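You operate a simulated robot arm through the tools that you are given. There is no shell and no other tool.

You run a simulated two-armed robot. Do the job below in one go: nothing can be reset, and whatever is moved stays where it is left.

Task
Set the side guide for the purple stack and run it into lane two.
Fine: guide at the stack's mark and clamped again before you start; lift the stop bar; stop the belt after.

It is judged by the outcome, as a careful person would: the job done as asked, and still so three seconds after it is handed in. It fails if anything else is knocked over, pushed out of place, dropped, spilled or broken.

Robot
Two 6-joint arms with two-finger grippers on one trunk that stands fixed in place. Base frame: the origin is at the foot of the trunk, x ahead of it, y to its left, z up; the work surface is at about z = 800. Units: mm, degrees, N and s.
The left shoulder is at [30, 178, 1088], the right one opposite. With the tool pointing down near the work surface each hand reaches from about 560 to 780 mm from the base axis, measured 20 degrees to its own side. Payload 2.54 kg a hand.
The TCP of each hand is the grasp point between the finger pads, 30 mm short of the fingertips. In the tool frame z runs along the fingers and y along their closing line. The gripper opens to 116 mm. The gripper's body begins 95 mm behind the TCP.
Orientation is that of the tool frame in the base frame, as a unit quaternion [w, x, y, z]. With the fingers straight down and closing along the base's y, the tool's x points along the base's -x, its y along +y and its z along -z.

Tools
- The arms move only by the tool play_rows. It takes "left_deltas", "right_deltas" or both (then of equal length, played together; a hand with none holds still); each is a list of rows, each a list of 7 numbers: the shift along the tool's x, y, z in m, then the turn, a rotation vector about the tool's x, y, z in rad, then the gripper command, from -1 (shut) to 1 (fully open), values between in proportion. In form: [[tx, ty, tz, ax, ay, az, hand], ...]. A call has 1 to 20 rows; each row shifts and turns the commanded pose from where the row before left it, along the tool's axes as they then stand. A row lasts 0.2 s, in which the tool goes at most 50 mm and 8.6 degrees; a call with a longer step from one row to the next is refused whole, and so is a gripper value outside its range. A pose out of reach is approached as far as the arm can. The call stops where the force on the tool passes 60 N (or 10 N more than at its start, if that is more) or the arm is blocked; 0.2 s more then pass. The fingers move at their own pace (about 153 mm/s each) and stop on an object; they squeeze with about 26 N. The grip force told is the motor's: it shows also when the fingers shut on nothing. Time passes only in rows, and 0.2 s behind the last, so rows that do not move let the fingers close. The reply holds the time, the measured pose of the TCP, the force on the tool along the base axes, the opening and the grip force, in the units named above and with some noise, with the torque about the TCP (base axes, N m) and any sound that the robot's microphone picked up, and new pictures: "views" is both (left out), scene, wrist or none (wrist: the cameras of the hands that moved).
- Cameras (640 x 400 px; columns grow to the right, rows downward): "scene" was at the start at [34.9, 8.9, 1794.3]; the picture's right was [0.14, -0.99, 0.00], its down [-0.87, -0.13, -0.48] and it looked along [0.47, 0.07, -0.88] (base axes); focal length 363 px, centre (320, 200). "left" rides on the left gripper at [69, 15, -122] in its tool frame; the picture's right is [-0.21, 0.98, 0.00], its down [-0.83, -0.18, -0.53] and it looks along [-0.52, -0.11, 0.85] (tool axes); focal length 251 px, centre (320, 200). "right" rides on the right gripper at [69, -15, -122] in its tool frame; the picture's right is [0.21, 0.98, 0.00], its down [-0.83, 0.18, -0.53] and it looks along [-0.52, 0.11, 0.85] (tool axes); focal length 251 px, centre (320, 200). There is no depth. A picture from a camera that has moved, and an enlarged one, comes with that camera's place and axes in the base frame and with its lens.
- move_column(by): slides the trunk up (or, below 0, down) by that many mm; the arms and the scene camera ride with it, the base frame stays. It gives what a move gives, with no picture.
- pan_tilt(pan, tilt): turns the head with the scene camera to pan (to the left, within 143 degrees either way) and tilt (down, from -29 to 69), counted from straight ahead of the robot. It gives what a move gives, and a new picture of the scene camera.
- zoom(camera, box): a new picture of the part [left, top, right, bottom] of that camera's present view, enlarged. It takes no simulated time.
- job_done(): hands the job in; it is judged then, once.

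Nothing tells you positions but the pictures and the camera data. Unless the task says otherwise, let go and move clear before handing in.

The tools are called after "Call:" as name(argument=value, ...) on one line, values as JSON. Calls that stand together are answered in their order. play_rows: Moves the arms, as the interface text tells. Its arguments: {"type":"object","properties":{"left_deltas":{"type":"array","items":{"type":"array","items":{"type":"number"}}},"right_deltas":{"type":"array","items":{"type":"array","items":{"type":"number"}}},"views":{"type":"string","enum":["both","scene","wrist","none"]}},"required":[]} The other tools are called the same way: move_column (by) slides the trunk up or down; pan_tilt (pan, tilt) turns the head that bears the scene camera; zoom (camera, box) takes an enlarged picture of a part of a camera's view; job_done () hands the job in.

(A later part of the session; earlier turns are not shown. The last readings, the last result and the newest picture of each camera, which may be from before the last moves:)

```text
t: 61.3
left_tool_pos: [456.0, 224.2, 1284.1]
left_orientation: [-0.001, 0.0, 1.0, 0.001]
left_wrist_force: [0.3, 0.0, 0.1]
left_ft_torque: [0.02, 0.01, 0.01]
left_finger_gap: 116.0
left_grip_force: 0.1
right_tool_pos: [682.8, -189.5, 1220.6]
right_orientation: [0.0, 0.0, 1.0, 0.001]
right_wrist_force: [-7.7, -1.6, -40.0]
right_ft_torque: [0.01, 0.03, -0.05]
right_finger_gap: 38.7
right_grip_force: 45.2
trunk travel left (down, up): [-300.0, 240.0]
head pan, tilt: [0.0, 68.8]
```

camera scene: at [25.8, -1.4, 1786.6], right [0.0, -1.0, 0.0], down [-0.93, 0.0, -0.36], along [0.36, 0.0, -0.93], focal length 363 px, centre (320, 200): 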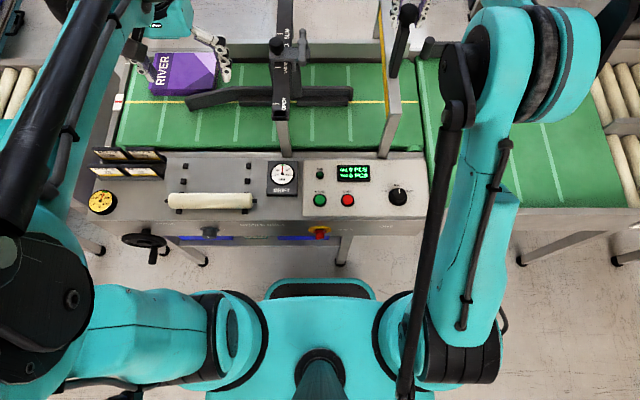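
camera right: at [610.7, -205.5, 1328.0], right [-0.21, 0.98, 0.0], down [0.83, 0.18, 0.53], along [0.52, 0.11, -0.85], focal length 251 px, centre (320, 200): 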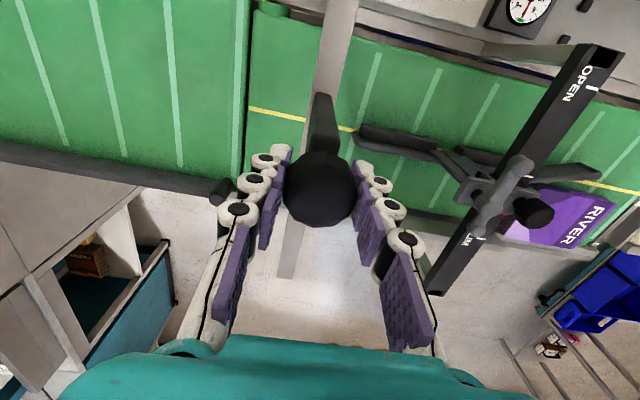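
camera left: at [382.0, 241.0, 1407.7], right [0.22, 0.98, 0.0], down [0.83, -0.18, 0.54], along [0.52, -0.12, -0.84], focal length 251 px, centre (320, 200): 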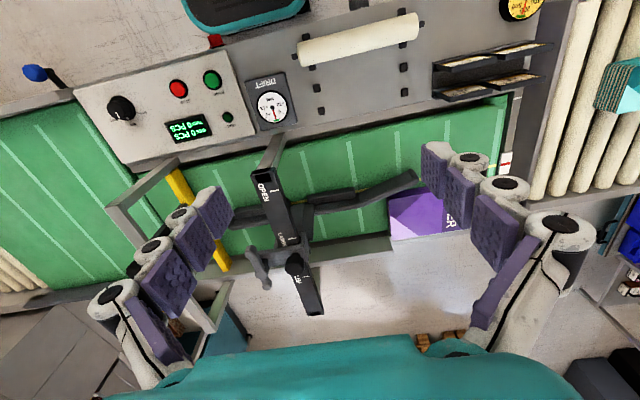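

Top stop reached at about 160 mm of lift. I'll relax a few mm and see whether the bar holds itself (force sign).

Call:
play_rows(right_deltas=[[0, 0, 0.003, 0, 0, 0, -1], [0, 0, 0, 0, 0, 0, -1]], views="none")

Call:
play_rows(right_deltas=[[0, 0, 0.003, 0, 0, 0, -1], [0, 0, 0, 0, 0, 0, -1]], views="none")

```text
t: 61.9
left_tool_pos: [455.4, 224.0, 1285.3]
left_orientation: [-0.001, 0.0, 1.0, -0.001]
left_wrist_force: [1.0, -0.1, 0.5]
left_ft_torque: [-0.02, -0.01, 0.02]
left_finger_gap: 116.1
left_grip_force: 0.0
right_tool_pos: [682.2, -189.8, 1220.2]
right_orientation: [0.001, 0.001, 1.0, 0.0]
right_wrist_force: [10.4, -3.4, 1.4]
right_ft_torque: [-0.08, -0.47, 0.05]
right_finger_gap: 38.4
right_grip_force: 44.8
trunk travel left (down, up): [-300.0, 240.0]
head pan, tilt: [0.0, 68.8]
```

```text
t: 62.5
left_tool_pos: [455.1, 224.6, 1285.4]
left_orientation: [-0.001, -0.001, 1.0, 0.0]
left_wrist_force: [-0.3, -0.4, 0.0]
left_ft_torque: [0.01, -0.02, 0.03]
left_finger_gap: 116.0
left_grip_force: 0.1
right_tool_pos: [681.7, -189.8, 1216.7]
right_orientation: [0.0, -0.001, 1.0, 0.001]
right_wrist_force: [14.9, -2.8, 3.3]
right_ft_torque: [-0.09, -1.4, 0.01]
right_finger_gap: 38.5
right_grip_force: 45.0
trunk travel left (down, up): [-300.0, 240.0]
head pan, tilt: [0.0, 68.8]
```

While lowering, the force reverses sign, so friction seems to hold the bar. I'll take it back up near the top and open the fingers slightly to test it.

Call:
play_rows(right_deltas=[[0, 0, -0.005, 0, 0, 0, -1], [0, 0, 0, 0, 0, 0, -1], [0, 0, 0, 0, 0, 0, -0.1], [0, 0, 0, 0, 0, 0, -0.1], [0, 0, 0, 0, 0, 0, -0.1]], views="both")

Call:
zoom(camera="scene", box=[340, 0, 460, 180])

```text
t: 63.7
left_tool_pos: [454.0, 225.1, 1286.6]
left_orientation: [0.0, 0.0, 1.0, 0.0]
left_wrist_force: [-0.5, -0.3, -0.3]
left_ft_torque: [0.0, 0.0, -0.02]
left_finger_gap: 116.3
left_grip_force: 0.0
right_tool_pos: [680.0, -189.4, 1223.0]
right_orientation: [0.0, 0.0, 1.0, -0.001]
right_wrist_force: [0.1, 0.5, 0.7]
right_ft_torque: [0.01, 0.01, -0.01]
right_finger_gap: 52.3
right_grip_force: 0.1
trunk travel left (down, up): [-300.0, 240.0]
head pan, tilt: [0.0, 68.8]
camera scene: at [26.0, -0.2, 1786.6], right [0.0, -1.0, 0.0], down [-0.93, 0.0, -0.36], along [0.36, 0.0, -0.93], focal length 363 px, centre (320, 200)
camera right: at [610.7, -204.5, 1343.2], right [-0.21, 0.98, 0.0], down [0.83, 0.18, 0.53], along [0.52, 0.11, -0.85], focal length 251 px, centre (320, 200)
```

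scene: 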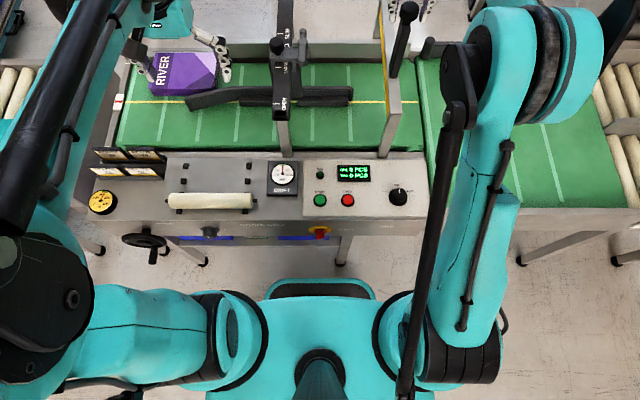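
right: 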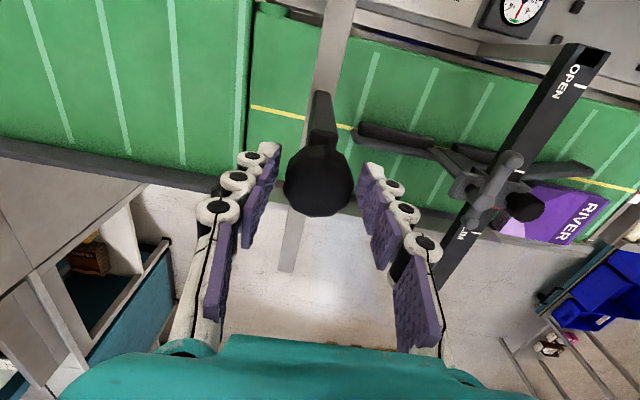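

```text
2.22 times, centred on (400, 90) of scene
camera zoom: at [26.0, -0.2, 1786.6], right [0.0, -1.0, 0.0], down [-0.93, 0.0, -0.36], along [0.36, 0.0, -0.93], focal length 806 px, centre (142, 444)
```

zoom: 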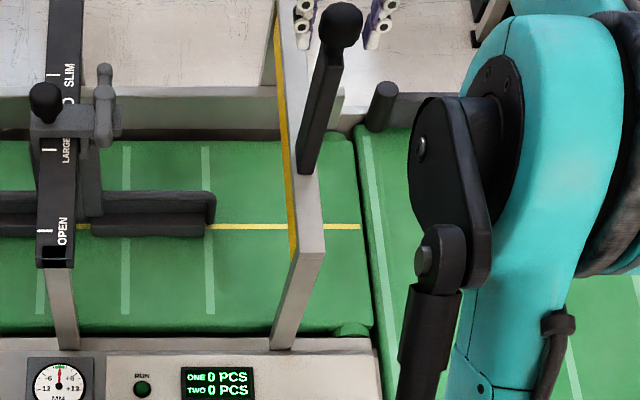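

The stop bar holds itself up. I'll open fully and back the right hand straight out toward the robot, then park it.

Call:
play_rows(right_deltas=[[0, 0, 0, 0, 0, 0, 1], [0, 0, 0, 0, 0, 0, 1], [0.03, 0, 0, 0, 0, 0, 1], [0.04, 0, 0, 0, 0, 0, 1], [0.04, 0, 0, 0, 0, 0, 1], [0.04, -0.01, -0.02, 0, 0, 0, 1], [0.03, -0.01, -0.03, 0, 0, 0, 1], [0, -0.01, -0.04, 0, 0, 0, 1]], views="both")

Call:
zoom(camera="scene", box=[140, 30, 300, 130])

Call:
zoom(camera="left", box=[220, 140, 460, 290])

```text
t: 65.5
left_tool_pos: [453.0, 225.5, 1285.7]
left_orientation: [0.0, 0.0, 1.0, 0.0]
left_wrist_force: [0.0, 0.7, -0.3]
left_ft_torque: [0.0, 0.01, -0.01]
left_finger_gap: 116.1
left_grip_force: 0.0
right_tool_pos: [499.1, -220.4, 1311.8]
right_orientation: [0.0, 0.0, 1.0, -0.001]
right_wrist_force: [0.8, 0.0, 0.1]
right_ft_torque: [0.05, 0.02, -0.01]
right_finger_gap: 116.3
right_grip_force: 0.0
trunk travel left (down, up): [-300.0, 240.0]
head pan, tilt: [0.0, 68.8]
camera scene: at [27.1, -0.7, 1786.6], right [0.0, -1.0, 0.0], down [-0.93, 0.0, -0.36], along [0.36, 0.0, -0.93], focal length 363 px, centre (320, 200)
camera right: at [430.6, -234.9, 1433.2], right [-0.21, 0.98, 0.0], down [0.83, 0.18, 0.53], along [0.52, 0.11, -0.85], focal length 251 px, centre (320, 200)
```

scene: 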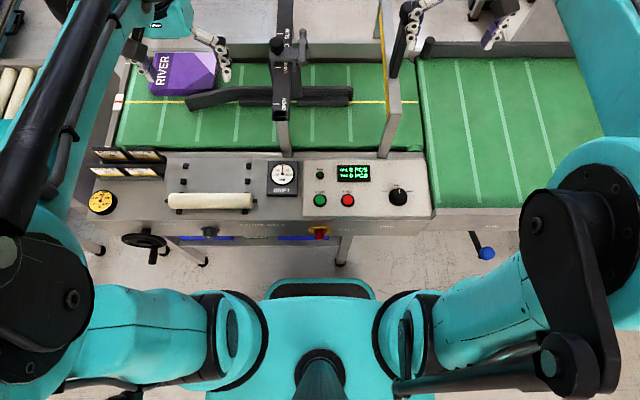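
right: 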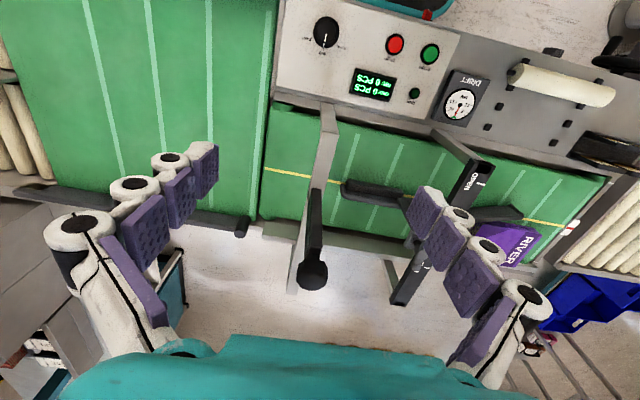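

```text
4.00 times, centred on (220, 80) of scene
camera zoom: at [27.1, -0.7, 1786.6], right [0.0, -1.0, 0.0], down [-0.93, 0.0, -0.36], along [0.36, 0.0, -0.93], focal length 1451 px, centre (720, 680)
```

zoom: 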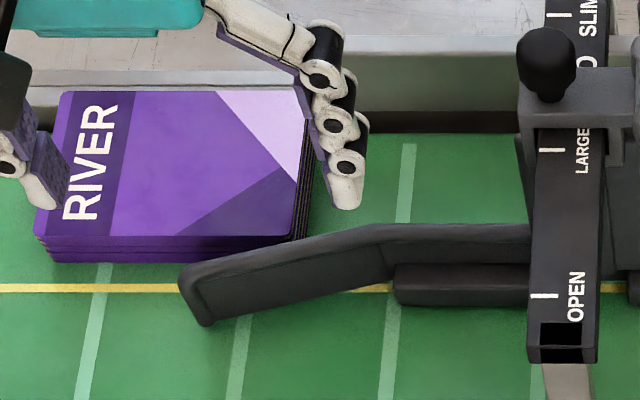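

```text
2.67 times, centred on (340, 215) of left
camera zoom: at [384.7, 239.9, 1407.3], right [0.21, 0.98, 0.0], down [0.83, -0.18, 0.53], along [0.52, -0.11, -0.85], focal length 670 px, centre (267, 160)
```

zoom: 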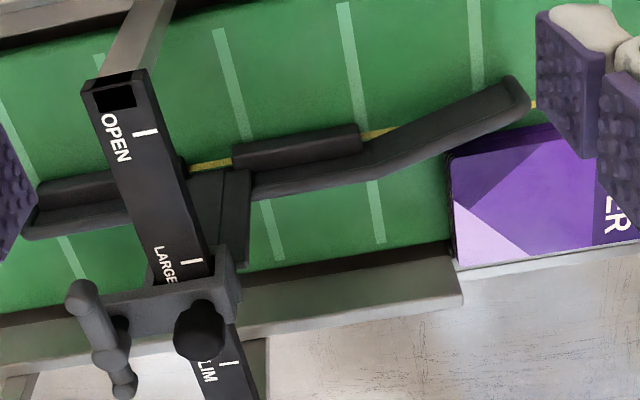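

Everything's as intended. The buttons at x≈402 are closer in than the arms reach at this height, so I'll raise the trunk to get the hand down onto the panel from above.

Call:
move_column(by=230)

Call:
play_rows(left_deltas=[[0, 0, 0.03, 0, 0, 0, -1], [0.005, -0.02, 0.04, 0, 0, 0, -1], [0.005, -0.025, 0.04, 0, 0, 0, -1], [0.005, -0.025, 0.04, 0, 0, 0, -1], [0.005, -0.025, 0.04, 0, 0, 0, -1], [0.005, -0.025, 0.04, 0, 0, 0, -1], [0.005, -0.025, 0.04, 0, 0, 0, -1], [0.005, -0.025, 0.04, 0, 0, 0, -1], [0.005, -0.025, 0.04, 0, 0, 0, -1], [0.005, -0.025, 0.04, 0, 0, 0, -1], [0, 0, 0.04, 0, 0, 0, -1], [0, 0, 0.04, 0, 0, 0, -1], [0, 0, 0.04, 0, 0, 0, -1], [0, 0, 0.04, 0, 0, 0, -1]], views="both")

```text
t: 67.9
left_tool_pos: [453.4, 224.9, 1515.8]
left_orientation: [0.0, 0.001, 1.0, 0.001]
left_wrist_force: [-0.6, -0.2, 0.2]
left_ft_torque: [0.01, -0.03, 0.04]
left_finger_gap: 115.9
left_grip_force: 0.0
right_tool_pos: [500.0, -218.2, 1542.3]
right_orientation: [0.0, 0.0, 1.0, -0.001]
right_wrist_force: [-0.3, 0.7, 0.8]
right_ft_torque: [-0.01, 0.02, 0.02]
right_finger_gap: 116.0
right_grip_force: 0.1
trunk travel left (down, up): [-530.0, 10.0]
head pan, tilt: [0.0, 68.8]
```

```text
t: 70.9
left_tool_pos: [496.7, -33.5, 1024.1]
left_orientation: [-0.002, 0.0, 1.0, 0.001]
left_wrist_force: [0.3, 0.5, 0.2]
left_ft_torque: [0.01, 0.02, -0.01]
left_finger_gap: 0.1
left_grip_force: 26.5
left hand out of reach, approached as far as the arm can: row 9, 10, 11, 12, 13, 14
right_tool_pos: [499.5, -220.1, 1541.9]
right_orientation: [0.0, 0.0, 1.0, -0.001]
right_wrist_force: [-0.6, 0.0, 0.9]
right_ft_torque: [0.01, 0.05, 0.04]
right_finger_gap: 116.0
right_grip_force: 0.0
trunk travel left (down, up): [-530.0, 10.0]
head pan, tilt: [0.0, 68.8]
camera scene: at [28.4, -0.5, 2016.6], right [0.0, -1.0, 0.0], down [-0.93, 0.0, -0.36], along [0.36, 0.0, -0.93], focal length 363 px, centre (320, 200)
camera left: at [427.9, -19.1, 1146.0], right [0.21, 0.98, 0.0], down [0.83, -0.18, 0.53], along [0.52, -0.11, -0.85], focal length 251 px, centre (320, 200)
```

scene: 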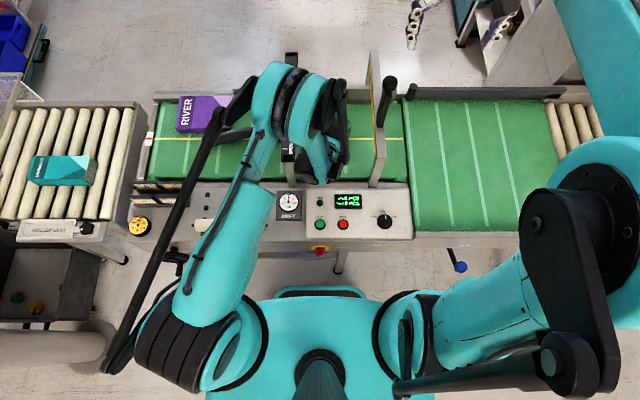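
left: 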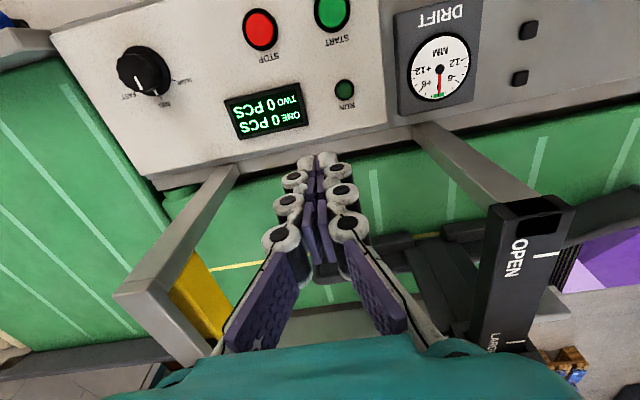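

The near-reach limit eases as the hand goes lower. I'll descend further (clear space here) and then come back toward the buttons.

Call:
play_rows(left_deltas=[[0, 0.005, 0.04, 0, 0, 0, -1], [0, 0.005, 0.04, 0, 0, 0, -1], [0.01, 0.005, 0.04, 0, 0, 0, -1], [0.02, 0.005, 0, 0, 0, 0, -1], [0.02, 0.005, 0, 0, 0, 0, -1], [0.02, 0.005, 0, 0, 0, 0, -1], [0.02, 0.005, 0, 0, 0, 0, -1]], views="both")

```text
t: 72.5
left_tool_pos: [504.5, -45.1, 968.5]
left_orientation: [0.0, 0.0, 1.0, 0.001]
left_wrist_force: [0.2, -0.4, -0.1]
left_ft_torque: [0.03, -0.04, 0.01]
left_finger_gap: 0.0
left_grip_force: 26.4
left hand out of reach, approached as far as the arm can: row 1, 2, 3, 4, 5, 6, 7
right_tool_pos: [500.0, -219.7, 1541.3]
right_orientation: [0.0, 0.0, 1.0, 0.0]
right_wrist_force: [-0.9, -0.1, 0.3]
right_ft_torque: [0.02, 0.02, 0.01]
right_finger_gap: 116.3
right_grip_force: 0.0
trunk travel left (down, up): [-530.0, 10.0]
head pan, tilt: [0.0, 68.8]
camera scene: at [27.0, -0.8, 2016.6], right [0.0, -1.0, 0.0], down [-0.93, 0.0, -0.36], along [0.36, 0.0, -0.93], focal length 363 px, centre (320, 200)
camera left: at [436.1, -30.0, 1090.6], right [0.21, 0.98, 0.0], down [0.83, -0.18, 0.53], along [0.52, -0.11, -0.85], focal length 251 px, centre (320, 200)
```

scene: 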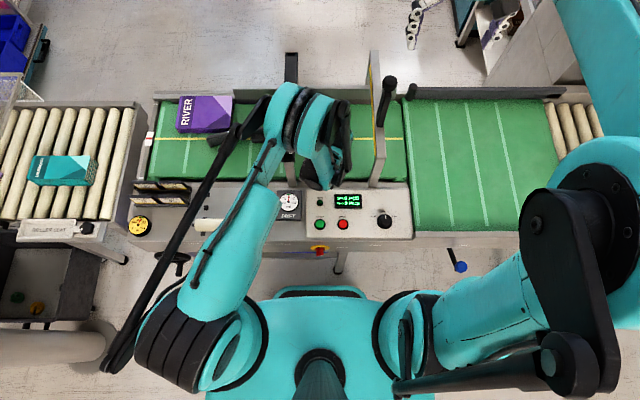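
left: 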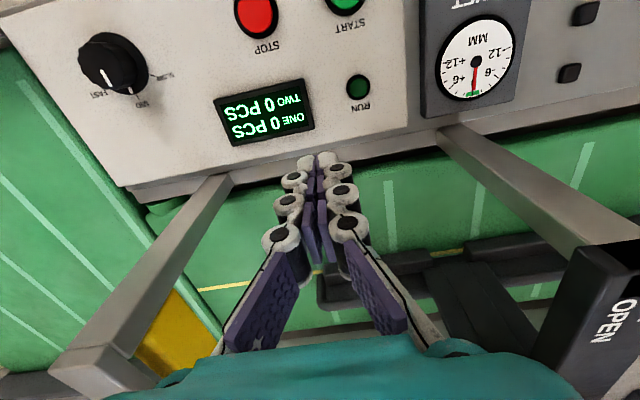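

Close-in reach actually gets worse with the trunk high; data suggest it improves with the trunk lower. I'll lift the left hand clear first, then bring the trunk down.

Call:
play_rows(left_deltas=[[-0.005, 0.01, -0.045, 0, 0, 0, -1], [0, 0.01, -0.045, 0, 0, 0, -1], [0, 0.01, -0.045, 0, 0, 0, -1], [0, 0.01, -0.045, 0, 0, 0, -1], [0, 0.01, -0.045, 0, 0, 0, -1], [0, 0.01, -0.045, 0, 0, 0, -1], [0, 0.01, -0.045, 0, 0, 0, -1], [0, 0.01, -0.045, 0, 0, 0, -1], [0, 0.01, -0.045, 0, 0, 0, -1], [0, 0.01, -0.045, 0, 0, 0, -1]], views="none")

Call:
move_column(by=-230)

Call:
pan_tilt(pan=60, tilt=60)

```text
t: 74.7
left_tool_pos: [506.6, 54.7, 1420.2]
left_orientation: [0.001, 0.0, 1.0, 0.0]
left_wrist_force: [0.6, 0.2, 0.7]
left_ft_torque: [0.02, -0.05, 0.03]
left_finger_gap: 0.1
left_grip_force: 25.9
right_tool_pos: [498.1, -218.5, 1543.0]
right_orientation: [0.0, 0.0, 1.0, 0.001]
right_wrist_force: [-0.5, 0.5, 0.7]
right_ft_torque: [-0.01, -0.04, -0.02]
right_finger_gap: 115.9
right_grip_force: 0.0
trunk travel left (down, up): [-530.0, 10.0]
head pan, tilt: [0.0, 68.8]
```

```text
t: 77.1
left_tool_pos: [508.5, 54.6, 1190.1]
left_orientation: [0.0, 0.001, 1.0, 0.001]
left_wrist_force: [0.3, 0.2, -0.6]
left_ft_torque: [-0.02, 0.02, -0.01]
left_finger_gap: 0.0
left_grip_force: 26.3
right_tool_pos: [499.1, -219.0, 1311.8]
right_orientation: [0.0, 0.0, 1.0, 0.0]
right_wrist_force: [0.1, 0.1, -0.7]
right_ft_torque: [-0.02, -0.03, -0.01]
right_finger_gap: 115.8
right_grip_force: 0.0
trunk travel left (down, up): [-300.0, 240.0]
head pan, tilt: [0.0, 68.8]
```

```text
t: 78.4
left_tool_pos: [509.3, 55.7, 1189.2]
left_orientation: [0.0, 0.0, 1.0, 0.0]
left_wrist_force: [0.5, 0.6, 0.2]
left_ft_torque: [0.02, -0.02, 0.03]
left_finger_gap: 0.0
left_grip_force: 25.4
right_tool_pos: [500.1, -219.5, 1312.3]
right_orientation: [0.001, 0.0, 1.0, 0.001]
right_wrist_force: [-0.1, 0.1, 0.0]
right_ft_torque: [-0.01, 0.02, 0.0]
right_finger_gap: 116.0
right_grip_force: 0.0
trunk travel left (down, up): [-300.0, 240.0]
head pan, tilt: [60.0, 60.0]
camera scene: at [4.1, 57.2, 1796.0], right [0.87, -0.5, 0.0], down [-0.43, -0.75, -0.5], along [0.25, 0.43, -0.87], focal length 363 px, centre (320, 200)
```

scene: 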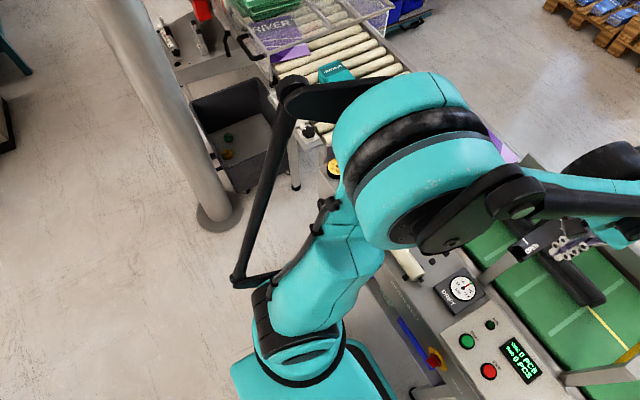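

The elbow is high and clear of the machine. I'll lower the trunk 150 mm from its starting height (both hands stay well above things) and test reach toward START.

Call:
move_column(by=-150)

Call:
pan_tilt(pan=0, tilt=66)

Call:
play_rows(left_deltas=[[0.02, -0.015, 0, 0, 0, 0, -1], [0.02, -0.015, 0, 0, 0, 0, -1], [0.02, -0.015, 0.01, 0, 0, 0, -1], [0.02, -0.01, 0.02, 0, 0, 0, -1], [0.015, 0, 0.02, 0, 0, 0, -1], [0, 0, 0, 0, 0, 0, -1]], views="both")

```text
t: 80.2
left_tool_pos: [507.6, 54.9, 1039.3]
left_orientation: [0.001, 0.0, 1.0, -0.001]
left_wrist_force: [-0.4, -0.4, 0.7]
left_ft_torque: [0.0, 0.0, -0.02]
left_finger_gap: 0.2
left_grip_force: 26.5
right_tool_pos: [499.4, -219.0, 1162.4]
right_orientation: [0.0, 0.0, 1.0, 0.0]
right_wrist_force: [-0.1, 0.1, 0.4]
right_ft_torque: [-0.02, 0.02, 0.03]
right_finger_gap: 116.1
right_grip_force: 0.0
trunk travel left (down, up): [-150.0, 390.0]
head pan, tilt: [60.0, 60.0]
```

```text
t: 81.5
left_tool_pos: [510.0, 54.4, 1038.3]
left_orientation: [0.0, -0.001, 1.0, 0.0]
left_wrist_force: [0.2, 0.8, -0.5]
left_ft_torque: [0.0, -0.01, 0.01]
left_finger_gap: 0.0
left_grip_force: 25.7
right_tool_pos: [498.3, -219.4, 1162.1]
right_orientation: [0.0, 0.0, 1.0, 0.0]
right_wrist_force: [-0.2, 0.6, -0.3]
right_ft_torque: [0.03, 0.04, 0.01]
right_finger_gap: 116.1
right_grip_force: 0.0
trunk travel left (down, up): [-150.0, 390.0]
head pan, tilt: [0.0, 66.0]
camera scene: at [30.1, -0.4, 1639.4], right [0.0, -1.0, 0.0], down [-0.91, 0.0, -0.41], along [0.41, 0.0, -0.91], focal length 363 px, centre (320, 200)
```

scene: 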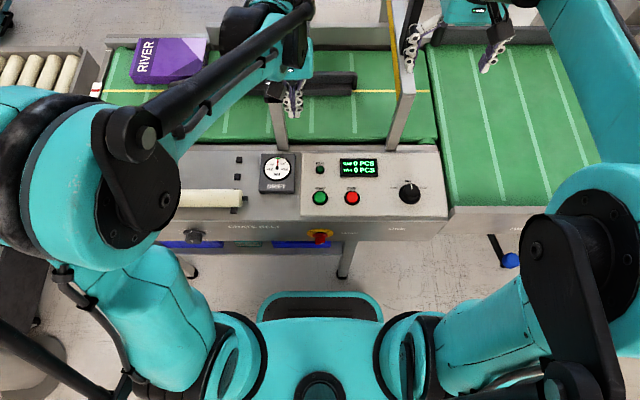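

```text
t: 82.9
left_tool_pos: [414.7, -0.4, 989.5]
left_orientation: [0.0, 0.0, 1.0, 0.0]
left_wrist_force: [0.3, -0.4, -0.8]
left_ft_torque: [0.03, 0.0, 0.01]
left_finger_gap: 0.2
left_grip_force: 26.4
right_tool_pos: [499.1, -219.4, 1162.0]
right_orientation: [0.0, 0.001, 1.0, 0.0]
right_wrist_force: [-0.3, 0.4, 0.6]
right_ft_torque: [-0.02, 0.03, 0.0]
right_finger_gap: 115.8
right_grip_force: 0.1
trunk travel left (down, up): [-150.0, 390.0]
head pan, tilt: [0.0, 66.0]
camera scene: at [30.2, -0.5, 1639.4], right [0.0, -1.0, 0.0], down [-0.91, 0.0, -0.41], along [0.41, 0.0, -0.91], focal length 363 px, centre (320, 200)
camera left: at [344.1, 13.7, 1110.7], right [0.21, 0.98, 0.0], down [0.83, -0.18, 0.53], along [0.52, -0.11, -0.85], focal length 251 px, centre (320, 200)
```

scene: 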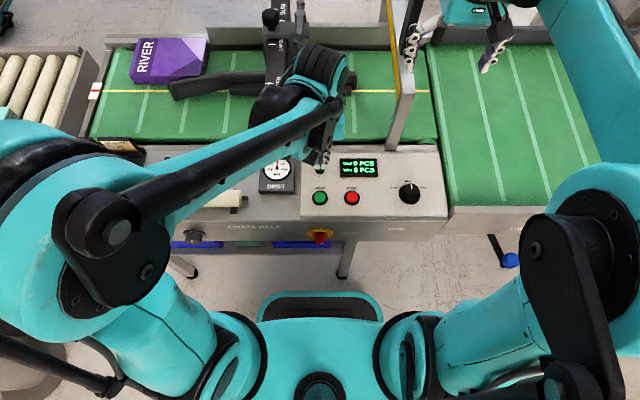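
left: 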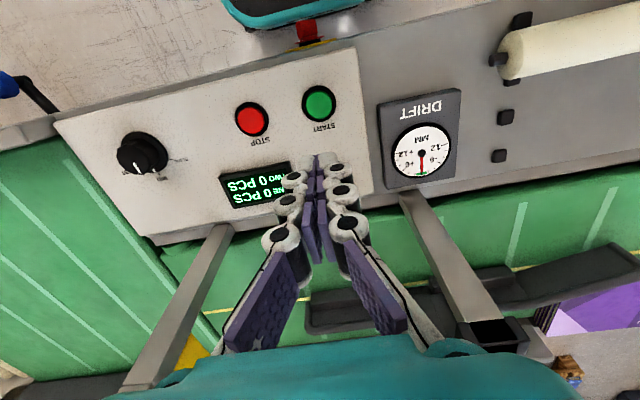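

Reach toward START works at this trunk height ([415, 0, 990] reached). Buttons refine to START ≈ [401, 1, 813] and STOP ≈ [402, −80, 813]. I'll lower the trunk another 125 mm so the hand comes down above START in the same arm posture.

Call:
move_column(by=-60)

Call:
move_column(by=-65)

Call:
play_rows(left_deltas=[[0.003, 0, 0, 0, 0, 0, -1], [0.003, 0, 0, 0, 0, 0, -1], [0.003, 0, 0, 0, 0, 0, -1], [0, 0, 0, 0, 0, 0, -1]], views="both")

Call:
zoom(camera="left", box=[200, 80, 440, 230])

```text
t: 83.9
left_tool_pos: [413.9, -1.1, 929.5]
left_orientation: [0.0, 0.001, 1.0, 0.0]
left_wrist_force: [-0.6, 0.5, -0.1]
left_ft_torque: [-0.01, 0.03, 0.0]
left_finger_gap: 0.0
left_grip_force: 26.0
right_tool_pos: [499.5, -219.3, 1102.0]
right_orientation: [0.001, 0.001, 1.0, 0.0]
right_wrist_force: [-0.1, -0.6, 0.3]
right_ft_torque: [0.02, -0.02, 0.02]
right_finger_gap: 115.9
right_grip_force: 0.0
trunk travel left (down, up): [-90.0, 450.0]
head pan, tilt: [0.0, 66.0]
```

```text
t: 84.9
left_tool_pos: [413.3, -0.9, 865.3]
left_orientation: [0.0, 0.0, 1.0, 0.001]
left_wrist_force: [0.6, -0.7, 0.5]
left_ft_torque: [0.01, 0.04, 0.0]
left_finger_gap: 0.0
left_grip_force: 25.4
right_tool_pos: [499.1, -218.3, 1037.9]
right_orientation: [0.0, 0.0, 1.0, -0.001]
right_wrist_force: [0.4, 0.5, -0.2]
right_ft_torque: [0.01, -0.01, -0.01]
right_finger_gap: 116.1
right_grip_force: 0.0
trunk travel left (down, up): [-25.0, 515.0]
head pan, tilt: [0.0, 66.0]
```

```text
t: 85.9
left_tool_pos: [403.0, 0.6, 863.8]
left_orientation: [0.0, 0.0, 1.0, 0.0]
left_wrist_force: [-0.9, 0.3, 0.9]
left_ft_torque: [-0.03, 0.0, -0.03]
left_finger_gap: 0.1
left_grip_force: 26.2
right_tool_pos: [498.8, -217.8, 1036.9]
right_orientation: [0.0, -0.001, 1.0, 0.0]
right_wrist_force: [0.3, -0.2, 0.2]
right_ft_torque: [0.02, 0.0, 0.02]
right_finger_gap: 115.9
right_grip_force: 0.0
trunk travel left (down, up): [-25.0, 515.0]
head pan, tilt: [0.0, 66.0]
camera scene: at [30.1, -0.5, 1514.4], right [0.0, -1.0, 0.0], down [-0.91, 0.0, -0.41], along [0.41, 0.0, -0.91], focal length 363 px, centre (320, 200)
camera left: at [335.3, 13.7, 985.5], right [0.21, 0.98, 0.0], down [0.83, -0.18, 0.53], along [0.52, -0.11, -0.85], focal length 251 px, centre (320, 200)
```

scene: 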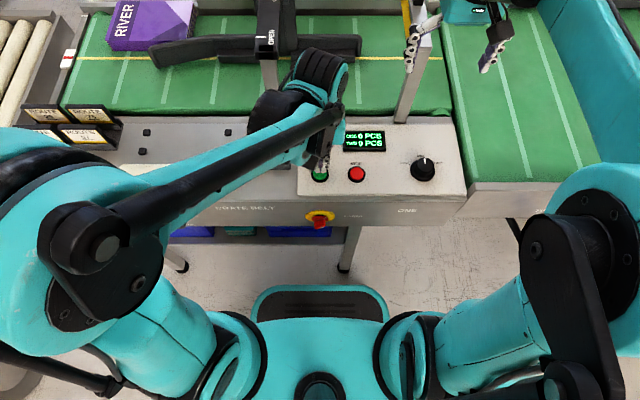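
left: 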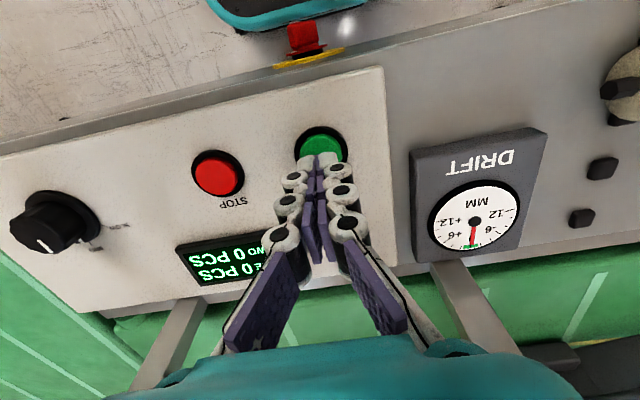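

```text
2.67 times, centred on (320, 155) of left
camera zoom: at [335.3, 13.7, 985.5], right [0.21, 0.98, 0.0], down [0.83, -0.18, 0.53], along [0.52, -0.11, -0.85], focal length 670 px, centre (320, 320)
```

zoom: 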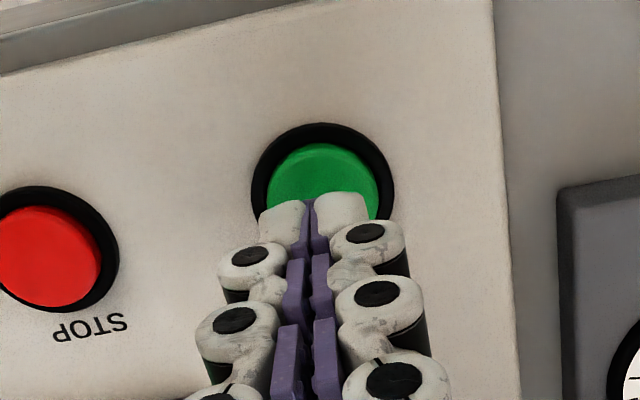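

Fingers are over START. Guide at MID and clamped, stop bar up, lane lever at TWO, so I'll press START carefully.

Call:
play_rows(left_deltas=[[0, 0, 0.007, 0, 0, 0, -1], [0, 0, 0.006, 0, 0, 0, -1], [0, 0, 0.004, 0, 0, 0, -1]], views="none")

```text
t: 86.7
left_tool_pos: [404.0, -1.5, 847.0]
left_orientation: [0.0, 0.0, 1.0, 0.0]
left_wrist_force: [-0.7, 0.6, 1.2]
left_ft_torque: [-0.03, 0.02, 0.01]
left_finger_gap: 6.2
left_grip_force: 28.6
right_tool_pos: [499.7, -219.4, 1037.2]
right_orientation: [0.0, 0.0, 1.0, 0.0]
right_wrist_force: [0.5, -0.3, -0.7]
right_ft_torque: [-0.03, 0.04, 0.01]
right_finger_gap: 115.8
right_grip_force: 0.1
trunk travel left (down, up): [-25.0, 515.0]
head pan, tilt: [0.0, 66.0]
```

Call:
zoom(camera="left", box=[200, 80, 440, 230])

Call:
zoom(camera="scene", box=[260, 100, 420, 220])

```text
2.67 times, centred on (320, 155) of left
camera zoom: at [335.4, 14.0, 968.4], right [0.21, 0.98, 0.0], down [0.83, -0.18, 0.53], along [0.52, -0.11, -0.85], focal length 670 px, centre (320, 320)
```

zoom: 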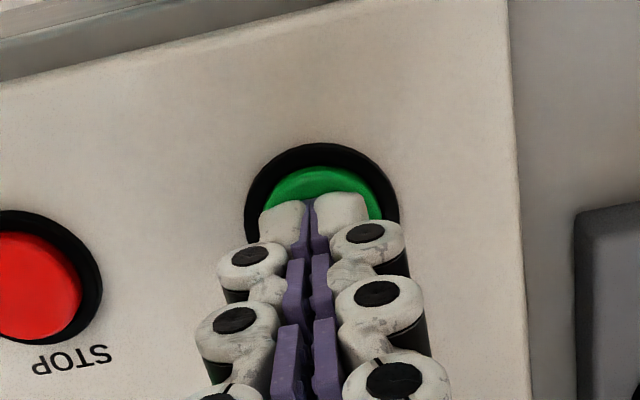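

```text
3.33 times, centred on (340, 160) of scene
camera zoom: at [30.0, -0.5, 1514.4], right [0.0, -1.0, 0.0], down [-0.91, 0.0, -0.41], along [0.41, 0.0, -0.91], focal length 1209 px, centre (253, 333)
```

zoom: 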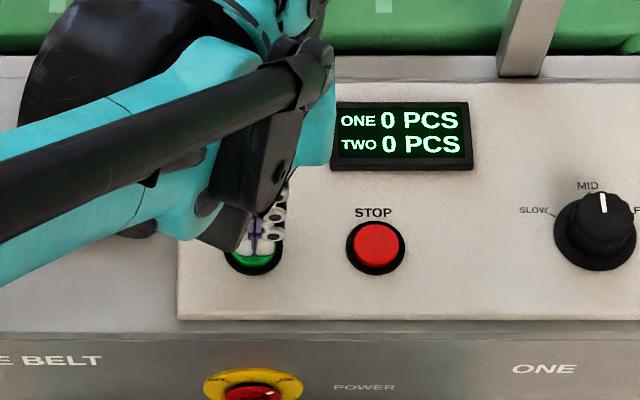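

The fingertips sit right on the START button. Pressing a little further.

Call:
play_rows(left_deltas=[[0, 0, 0.003, 0, 0, 0, -1], [0, 0, 0.003, 0, 0, 0, -1]], views="scene")

```text
t: 87.3
left_tool_pos: [404.5, -0.2, 842.4]
left_orientation: [0.002, 0.0, 1.0, 0.001]
left_wrist_force: [3.5, 1.1, 27.4]
left_ft_torque: [0.04, -0.07, -0.04]
left_finger_gap: 5.9
left_grip_force: 28.9
right_tool_pos: [498.9, -219.0, 1039.9]
right_orientation: [0.0, 0.0, 1.0, 0.001]
right_wrist_force: [-0.1, -0.2, 0.0]
right_ft_torque: [-0.03, 0.0, 0.02]
right_finger_gap: 116.0
right_grip_force: 0.0
trunk travel left (down, up): [-25.0, 515.0]
head pan, tilt: [0.0, 66.0]
heard: click
camera scene: at [28.8, -0.4, 1514.8], right [0.0, -1.0, 0.0], down [-0.91, 0.0, -0.41], along [0.41, 0.0, -0.91], focal length 363 px, centre (320, 200)
```

scene: 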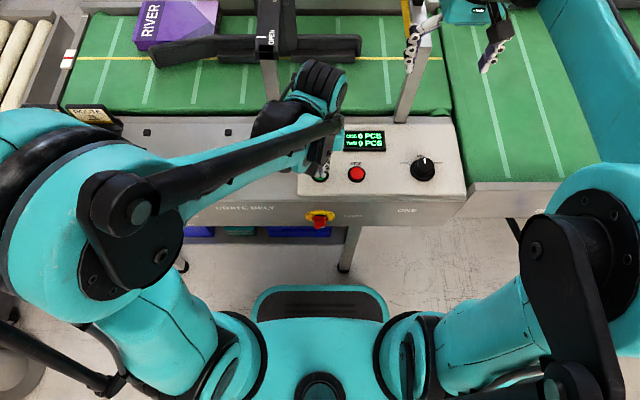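

Click heard and the stack is already moving: the belt runs. I'll lift off and hover over STOP while watching the stack.

Call:
play_rows(left_deltas=[[0, 0, -0.025, 0, 0, 0, -1], [0, -0.04, 0, 0, 0, 0, -1], [0.001, -0.04, 0, 0, 0, 0, -1]], views="both")

```text
t: 88.1
left_tool_pos: [404.6, -81.9, 866.6]
left_orientation: [0.0, 0.0, 1.0, 0.0]
left_wrist_force: [-0.6, 0.4, 0.3]
left_ft_torque: [-0.01, 0.03, -0.01]
left_finger_gap: 0.0
left_grip_force: 28.7
right_tool_pos: [499.7, -219.8, 1037.7]
right_orientation: [0.0, 0.0, 1.0, 0.0]
right_wrist_force: [0.4, 0.2, 0.1]
right_ft_torque: [-0.01, -0.02, 0.01]
right_finger_gap: 116.1
right_grip_force: 0.2
trunk travel left (down, up): [-25.0, 515.0]
head pan, tilt: [0.0, 66.0]
camera scene: at [29.9, -1.1, 1514.4], right [0.0, -1.0, 0.0], down [-0.91, 0.0, -0.41], along [0.41, 0.0, -0.91], focal length 363 px, centre (320, 200)
camera left: at [334.0, -67.1, 988.2], right [0.21, 0.98, 0.0], down [0.83, -0.18, 0.53], along [0.52, -0.11, -0.85], focal length 251 px, centre (320, 200)
```

scene: 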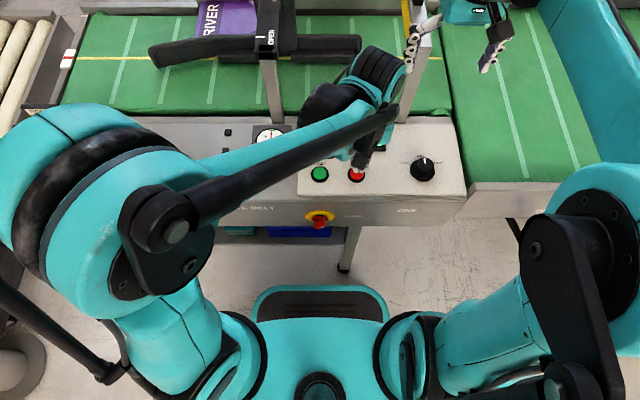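
left: 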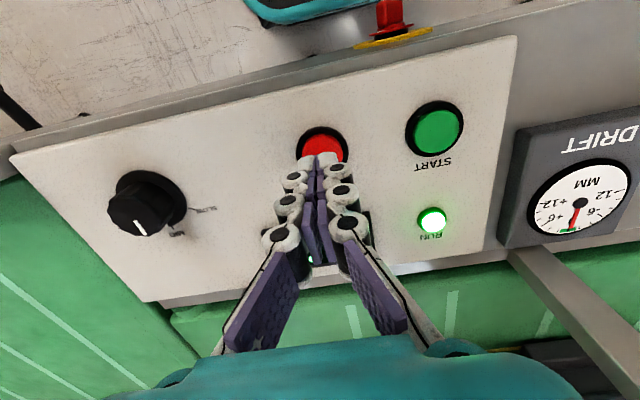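

RUN light is on and the stack is entering the guide; the hand is over STOP. I'll turn the head to follow the stack to the outfeed.

Call:
pan_tilt(pan=-25, tilt=50)

```text
t: 89.0
left_tool_pos: [403.5, -80.6, 867.0]
left_orientation: [0.0, 0.0, 1.0, 0.001]
left_wrist_force: [-0.7, -1.1, 0.2]
left_ft_torque: [0.03, 0.0, -0.01]
left_finger_gap: 0.1
left_grip_force: 28.4
right_tool_pos: [499.5, -219.1, 1037.7]
right_orientation: [0.001, 0.001, 1.0, 0.0]
right_wrist_force: [0.1, 0.9, 0.9]
right_ft_torque: [0.02, 0.0, -0.04]
right_finger_gap: 116.2
right_grip_force: 0.1
trunk travel left (down, up): [-25.0, 515.0]
head pan, tilt: [-25.0, 50.0]
camera scene: at [40.4, -32.9, 1533.5], right [-0.42, -0.91, 0.0], down [-0.69, 0.32, -0.64], along [0.58, -0.27, -0.77], focal length 363 px, centre (320, 200)
```

scene: 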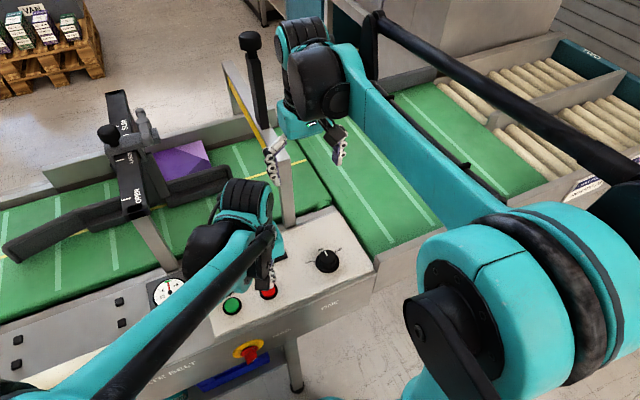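

The stack is passing cleanly under the carriage inside the guide. I'll let time pass and keep watching.

Call:
play_rows(left_deltas=[[0, 0, 0, 0, 0, 0, -1], [0, 0, 0, 0, 0, 0, -1], [0, 0, 0, 0, 0, 0, -1], [0, 0, 0, 0, 0, 0, -1]], views="scene")

```text
t: 90.0
left_tool_pos: [403.2, -81.7, 867.5]
left_orientation: [0.0, -0.001, 1.0, 0.0]
left_wrist_force: [0.3, 0.6, -0.4]
left_ft_torque: [0.0, -0.04, 0.02]
left_finger_gap: 0.1
left_grip_force: 28.5
right_tool_pos: [498.8, -219.6, 1037.0]
right_orientation: [0.0, -0.001, 1.0, 0.0]
right_wrist_force: [-0.2, -0.2, -0.5]
right_ft_torque: [0.0, 0.02, -0.02]
right_finger_gap: 116.3
right_grip_force: 0.1
trunk travel left (down, up): [-25.0, 515.0]
head pan, tilt: [-25.0, 50.0]
camera scene: at [40.4, -33.0, 1533.6], right [-0.42, -0.91, 0.0], down [-0.69, 0.32, -0.64], along [0.58, -0.27, -0.77], focal length 363 px, centre (320, 200)
```

scene: 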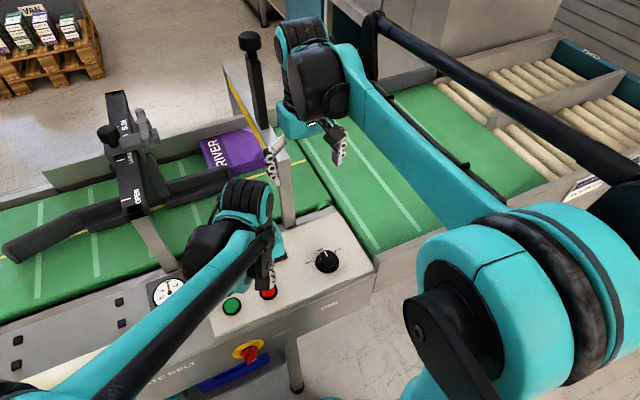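

Call:
play_rows(left_deltas=[[0, 0, 0, 0, 0, 0, -1], [0, 0, 0, 0, 0, 0, -1], [0, 0, 0, 0, 0, 0, -1], [0, 0, 0, 0, 0, 0, -1], [0, 0, 0, 0, 0, 0, -1]], views="scene")

```text
t: 91.2
left_tool_pos: [404.3, -80.3, 866.3]
left_orientation: [-0.001, 0.0, 1.0, 0.0]
left_wrist_force: [0.2, 0.5, -0.5]
left_ft_torque: [-0.02, 0.01, 0.02]
left_finger_gap: 0.0
left_grip_force: 28.3
right_tool_pos: [499.4, -219.4, 1035.5]
right_orientation: [0.0, 0.0, 1.0, 0.0]
right_wrist_force: [-1.0, -0.9, 0.2]
right_ft_torque: [0.02, 0.01, 0.03]
right_finger_gap: 115.9
right_grip_force: 0.0
trunk travel left (down, up): [-25.0, 515.0]
head pan, tilt: [-25.0, 50.0]
camera scene: at [40.4, -33.0, 1533.6], right [-0.42, -0.91, 0.0], down [-0.69, 0.32, -0.64], along [0.58, -0.27, -0.77], focal length 363 px, centre (320, 200)
```

scene: 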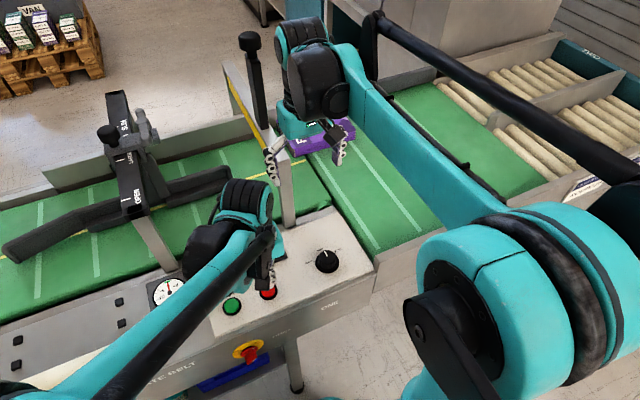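

The stack is through the gate and onto the outfeed, running along the far side. Continuing to watch.

Call:
play_rows(left_deltas=[[0, 0, 0, 0, 0, 0, -1], [0, 0, 0, 0, 0, 0, -1], [0, 0, 0, 0, 0, 0, -1], [0, 0, 0, 0, 0, 0, -1], [0, 0, 0, 0, 0, 0, -1]], views="scene")

Call:
play_rows(left_deltas=[[0, 0, 0, 0, 0, 0, -1], [0, 0, 0, 0, 0, 0, -1], [0, 0, 0, 0, 0, 0, -1], [0, 0, 0, 0, 0, 0, -1]], views="scene")

```text
t: 92.4
left_tool_pos: [403.6, -81.2, 866.6]
left_orientation: [0.0, -0.001, 1.0, 0.0]
left_wrist_force: [-0.9, 0.3, 0.1]
left_ft_torque: [-0.03, 0.0, 0.01]
left_finger_gap: 0.1
left_grip_force: 28.2
right_tool_pos: [499.3, -219.6, 1038.6]
right_orientation: [0.001, 0.0, 1.0, 0.0]
right_wrist_force: [0.0, -1.1, 0.1]
right_ft_torque: [-0.03, -0.01, 0.0]
right_finger_gap: 115.8
right_grip_force: 0.1
trunk travel left (down, up): [-25.0, 515.0]
head pan, tilt: [-25.0, 50.0]
camera scene: at [40.4, -33.0, 1533.6], right [-0.42, -0.91, 0.0], down [-0.69, 0.32, -0.64], along [0.58, -0.27, -0.77], focal length 363 px, centre (320, 200)
```

scene: 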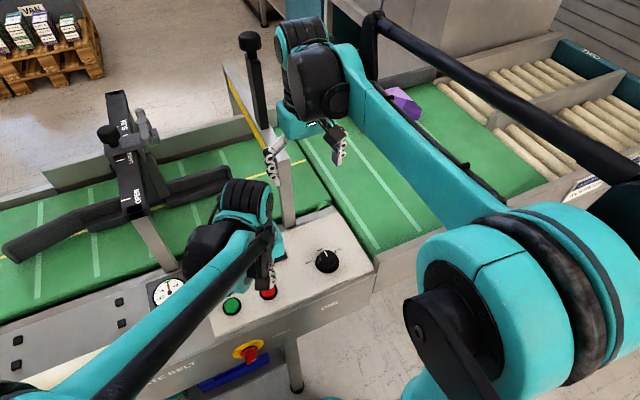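

```text
t: 93.4
left_tool_pos: [402.9, -82.0, 867.8]
left_orientation: [0.001, 0.001, 1.0, -0.001]
left_wrist_force: [0.3, 0.2, -0.1]
left_ft_torque: [-0.01, -0.02, -0.01]
left_finger_gap: 0.0
left_grip_force: 28.9
right_tool_pos: [500.0, -218.6, 1037.9]
right_orientation: [-0.001, 0.0, 1.0, 0.0]
right_wrist_force: [-0.1, 0.2, 0.3]
right_ft_torque: [0.01, 0.0, 0.0]
right_finger_gap: 115.9
right_grip_force: 0.2
trunk travel left (down, up): [-25.0, 515.0]
head pan, tilt: [-25.0, 50.0]
camera scene: at [40.4, -33.0, 1533.6], right [-0.42, -0.91, 0.0], down [-0.69, 0.32, -0.64], along [0.58, -0.27, -0.77], focal length 363 px, centre (320, 200)
```

scene: 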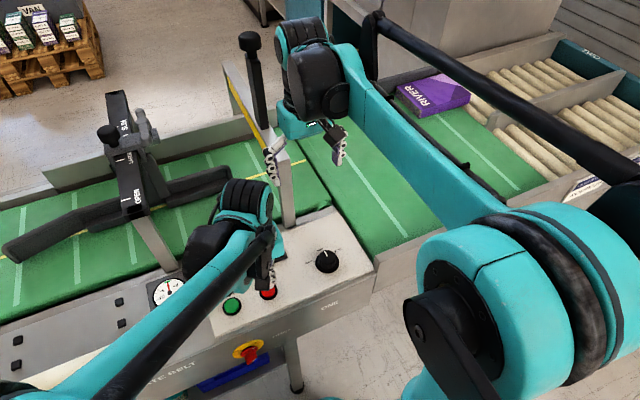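

The stack is entering lane two. A few more moments, checking the counter too.

Call:
play_rows(left_deltas=[[0, 0, 0, 0, 0, 0, -1], [0, 0, 0, 0, 0, 0, -1], [0, 0, 0, 0, 0, 0, -1], [0, 0, 0, 0, 0, 0, -1]], views="both")

```text
t: 94.4
left_tool_pos: [404.4, -82.1, 867.0]
left_orientation: [0.0, 0.0, 1.0, 0.001]
left_wrist_force: [-0.7, -0.1, 0.6]
left_ft_torque: [-0.02, 0.0, 0.0]
left_finger_gap: 0.0
left_grip_force: 28.8
right_tool_pos: [499.6, -218.2, 1037.9]
right_orientation: [0.0, 0.0, 1.0, -0.001]
right_wrist_force: [-0.5, 0.2, 0.3]
right_ft_torque: [0.02, 0.02, -0.01]
right_finger_gap: 116.0
right_grip_force: 0.1
trunk travel left (down, up): [-25.0, 515.0]
head pan, tilt: [-25.0, 50.0]
camera scene: at [40.4, -33.0, 1533.6], right [-0.42, -0.91, 0.0], down [-0.69, 0.32, -0.64], along [0.58, -0.27, -0.77], focal length 363 px, centre (320, 200)
camera left: at [334.1, -66.3, 988.2], right [0.21, 0.98, 0.0], down [0.83, -0.18, 0.53], along [0.52, -0.11, -0.85], focal length 251 px, centre (320, 200)
```

scene: 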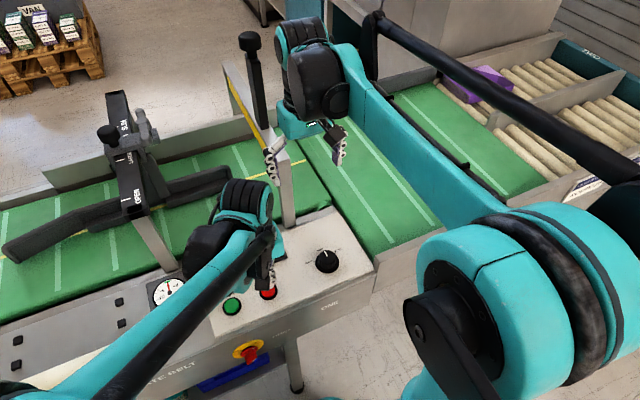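
left: 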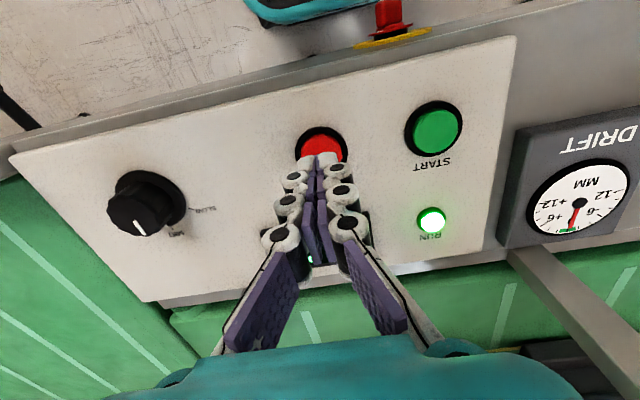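

It's on lane two's rollers now. One more second to see whether it goes fully in before I stop.

Call:
play_rows(left_deltas=[[0, 0, 0, 0, 0, 0, -1], [0, 0, 0, 0, 0, 0, -1], [0, 0, 0, 0, 0, 0, -1], [0, 0, 0, 0, 0, 0, -1]], views="scene")

Call:
zoom(camera="scene", box=[400, 20, 640, 170])

```text
t: 95.4
left_tool_pos: [403.2, -81.2, 867.1]
left_orientation: [-0.001, -0.001, 1.0, 0.0]
left_wrist_force: [0.2, 1.2, -0.3]
left_ft_torque: [-0.02, 0.0, 0.01]
left_finger_gap: 0.2
left_grip_force: 28.6
right_tool_pos: [499.3, -218.5, 1037.6]
right_orientation: [0.001, 0.001, 1.0, 0.001]
right_wrist_force: [0.0, 1.0, 0.7]
right_ft_torque: [0.04, 0.0, 0.0]
right_finger_gap: 115.9
right_grip_force: 0.1
trunk travel left (down, up): [-25.0, 515.0]
head pan, tilt: [-25.0, 50.0]
camera scene: at [40.4, -33.0, 1533.6], right [-0.42, -0.91, 0.0], down [-0.69, 0.32, -0.64], along [0.58, -0.27, -0.77], focal length 363 px, centre (320, 200)
```

scene: 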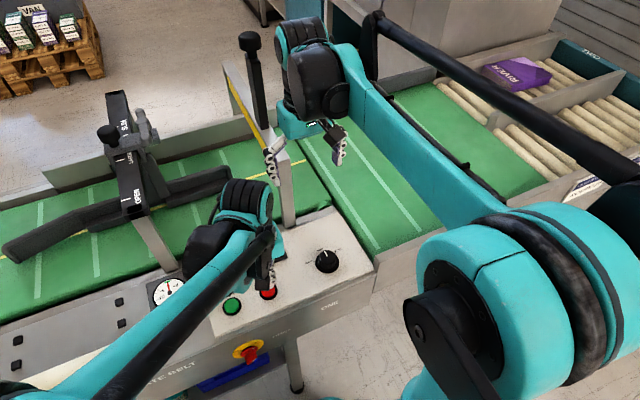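

```text
2.67 times, centred on (520, 95) of scene
camera zoom: at [40.4, -33.0, 1533.6], right [-0.42, -0.91, 0.0], down [-0.69, 0.32, -0.64], along [0.58, -0.27, -0.77], focal length 967 px, centre (-213, 480)
```

zoom: 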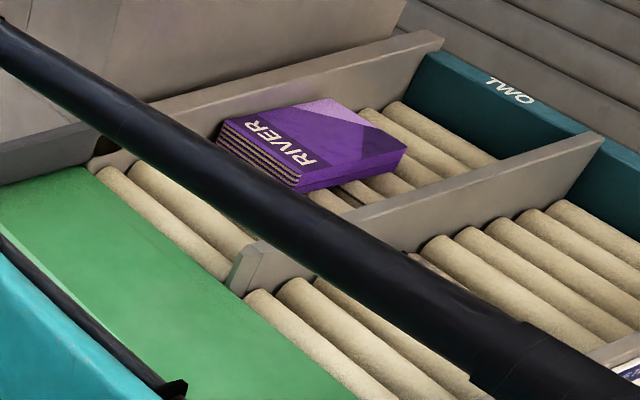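

The stack is fully inside lane two. Pressing STOP now.

Call:
play_rows(left_deltas=[[0, 0, 0.01, 0, 0, 0, -1], [0, 0, 0.007, 0, 0, 0, -1], [0, 0, 0.004, 0, 0, 0, -1], [0, 0, 0.004, 0, 0, 0, -1]], views="both")

```text
t: 96.4
left_tool_pos: [403.6, -81.6, 842.7]
left_orientation: [0.001, 0.0, 1.0, 0.001]
left_wrist_force: [2.3, -0.7, 22.8]
left_ft_torque: [-0.05, -0.06, 0.01]
left_finger_gap: 6.0
left_grip_force: 29.1
right_tool_pos: [499.3, -218.6, 1039.1]
right_orientation: [0.0, 0.0, 1.0, 0.0]
right_wrist_force: [0.4, -0.3, -0.6]
right_ft_torque: [0.02, 0.03, 0.0]
right_finger_gap: 115.7
right_grip_force: 0.0
trunk travel left (down, up): [-25.0, 515.0]
head pan, tilt: [-25.0, 50.0]
heard: click
camera scene: at [39.3, -32.8, 1533.9], right [-0.42, -0.91, 0.0], down [-0.69, 0.32, -0.64], along [0.58, -0.27, -0.77], focal length 363 px, centre (320, 200)
camera left: at [334.1, -66.2, 964.2], right [0.21, 0.98, 0.0], down [0.82, -0.18, 0.54], along [0.52, -0.11, -0.84], focal length 251 px, centre (320, 200)
```

scene: 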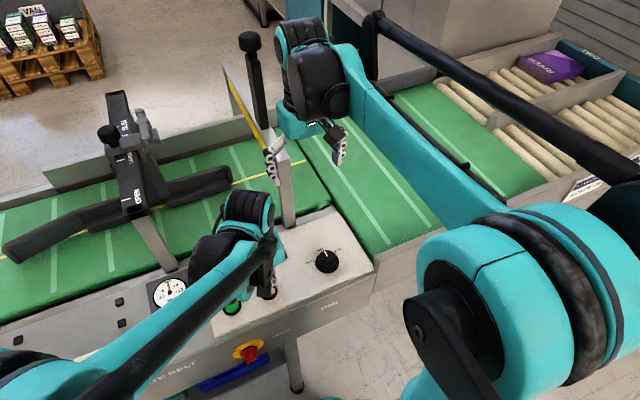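
left: 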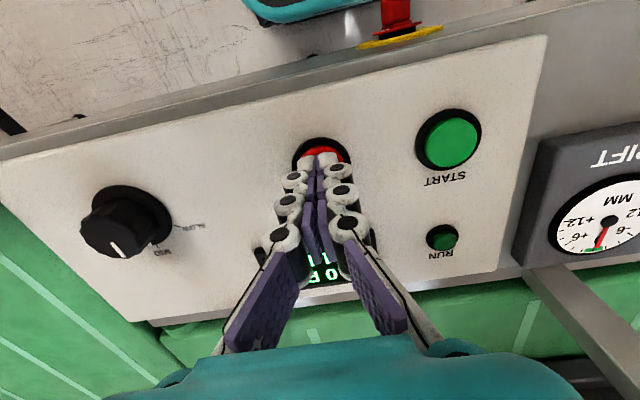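

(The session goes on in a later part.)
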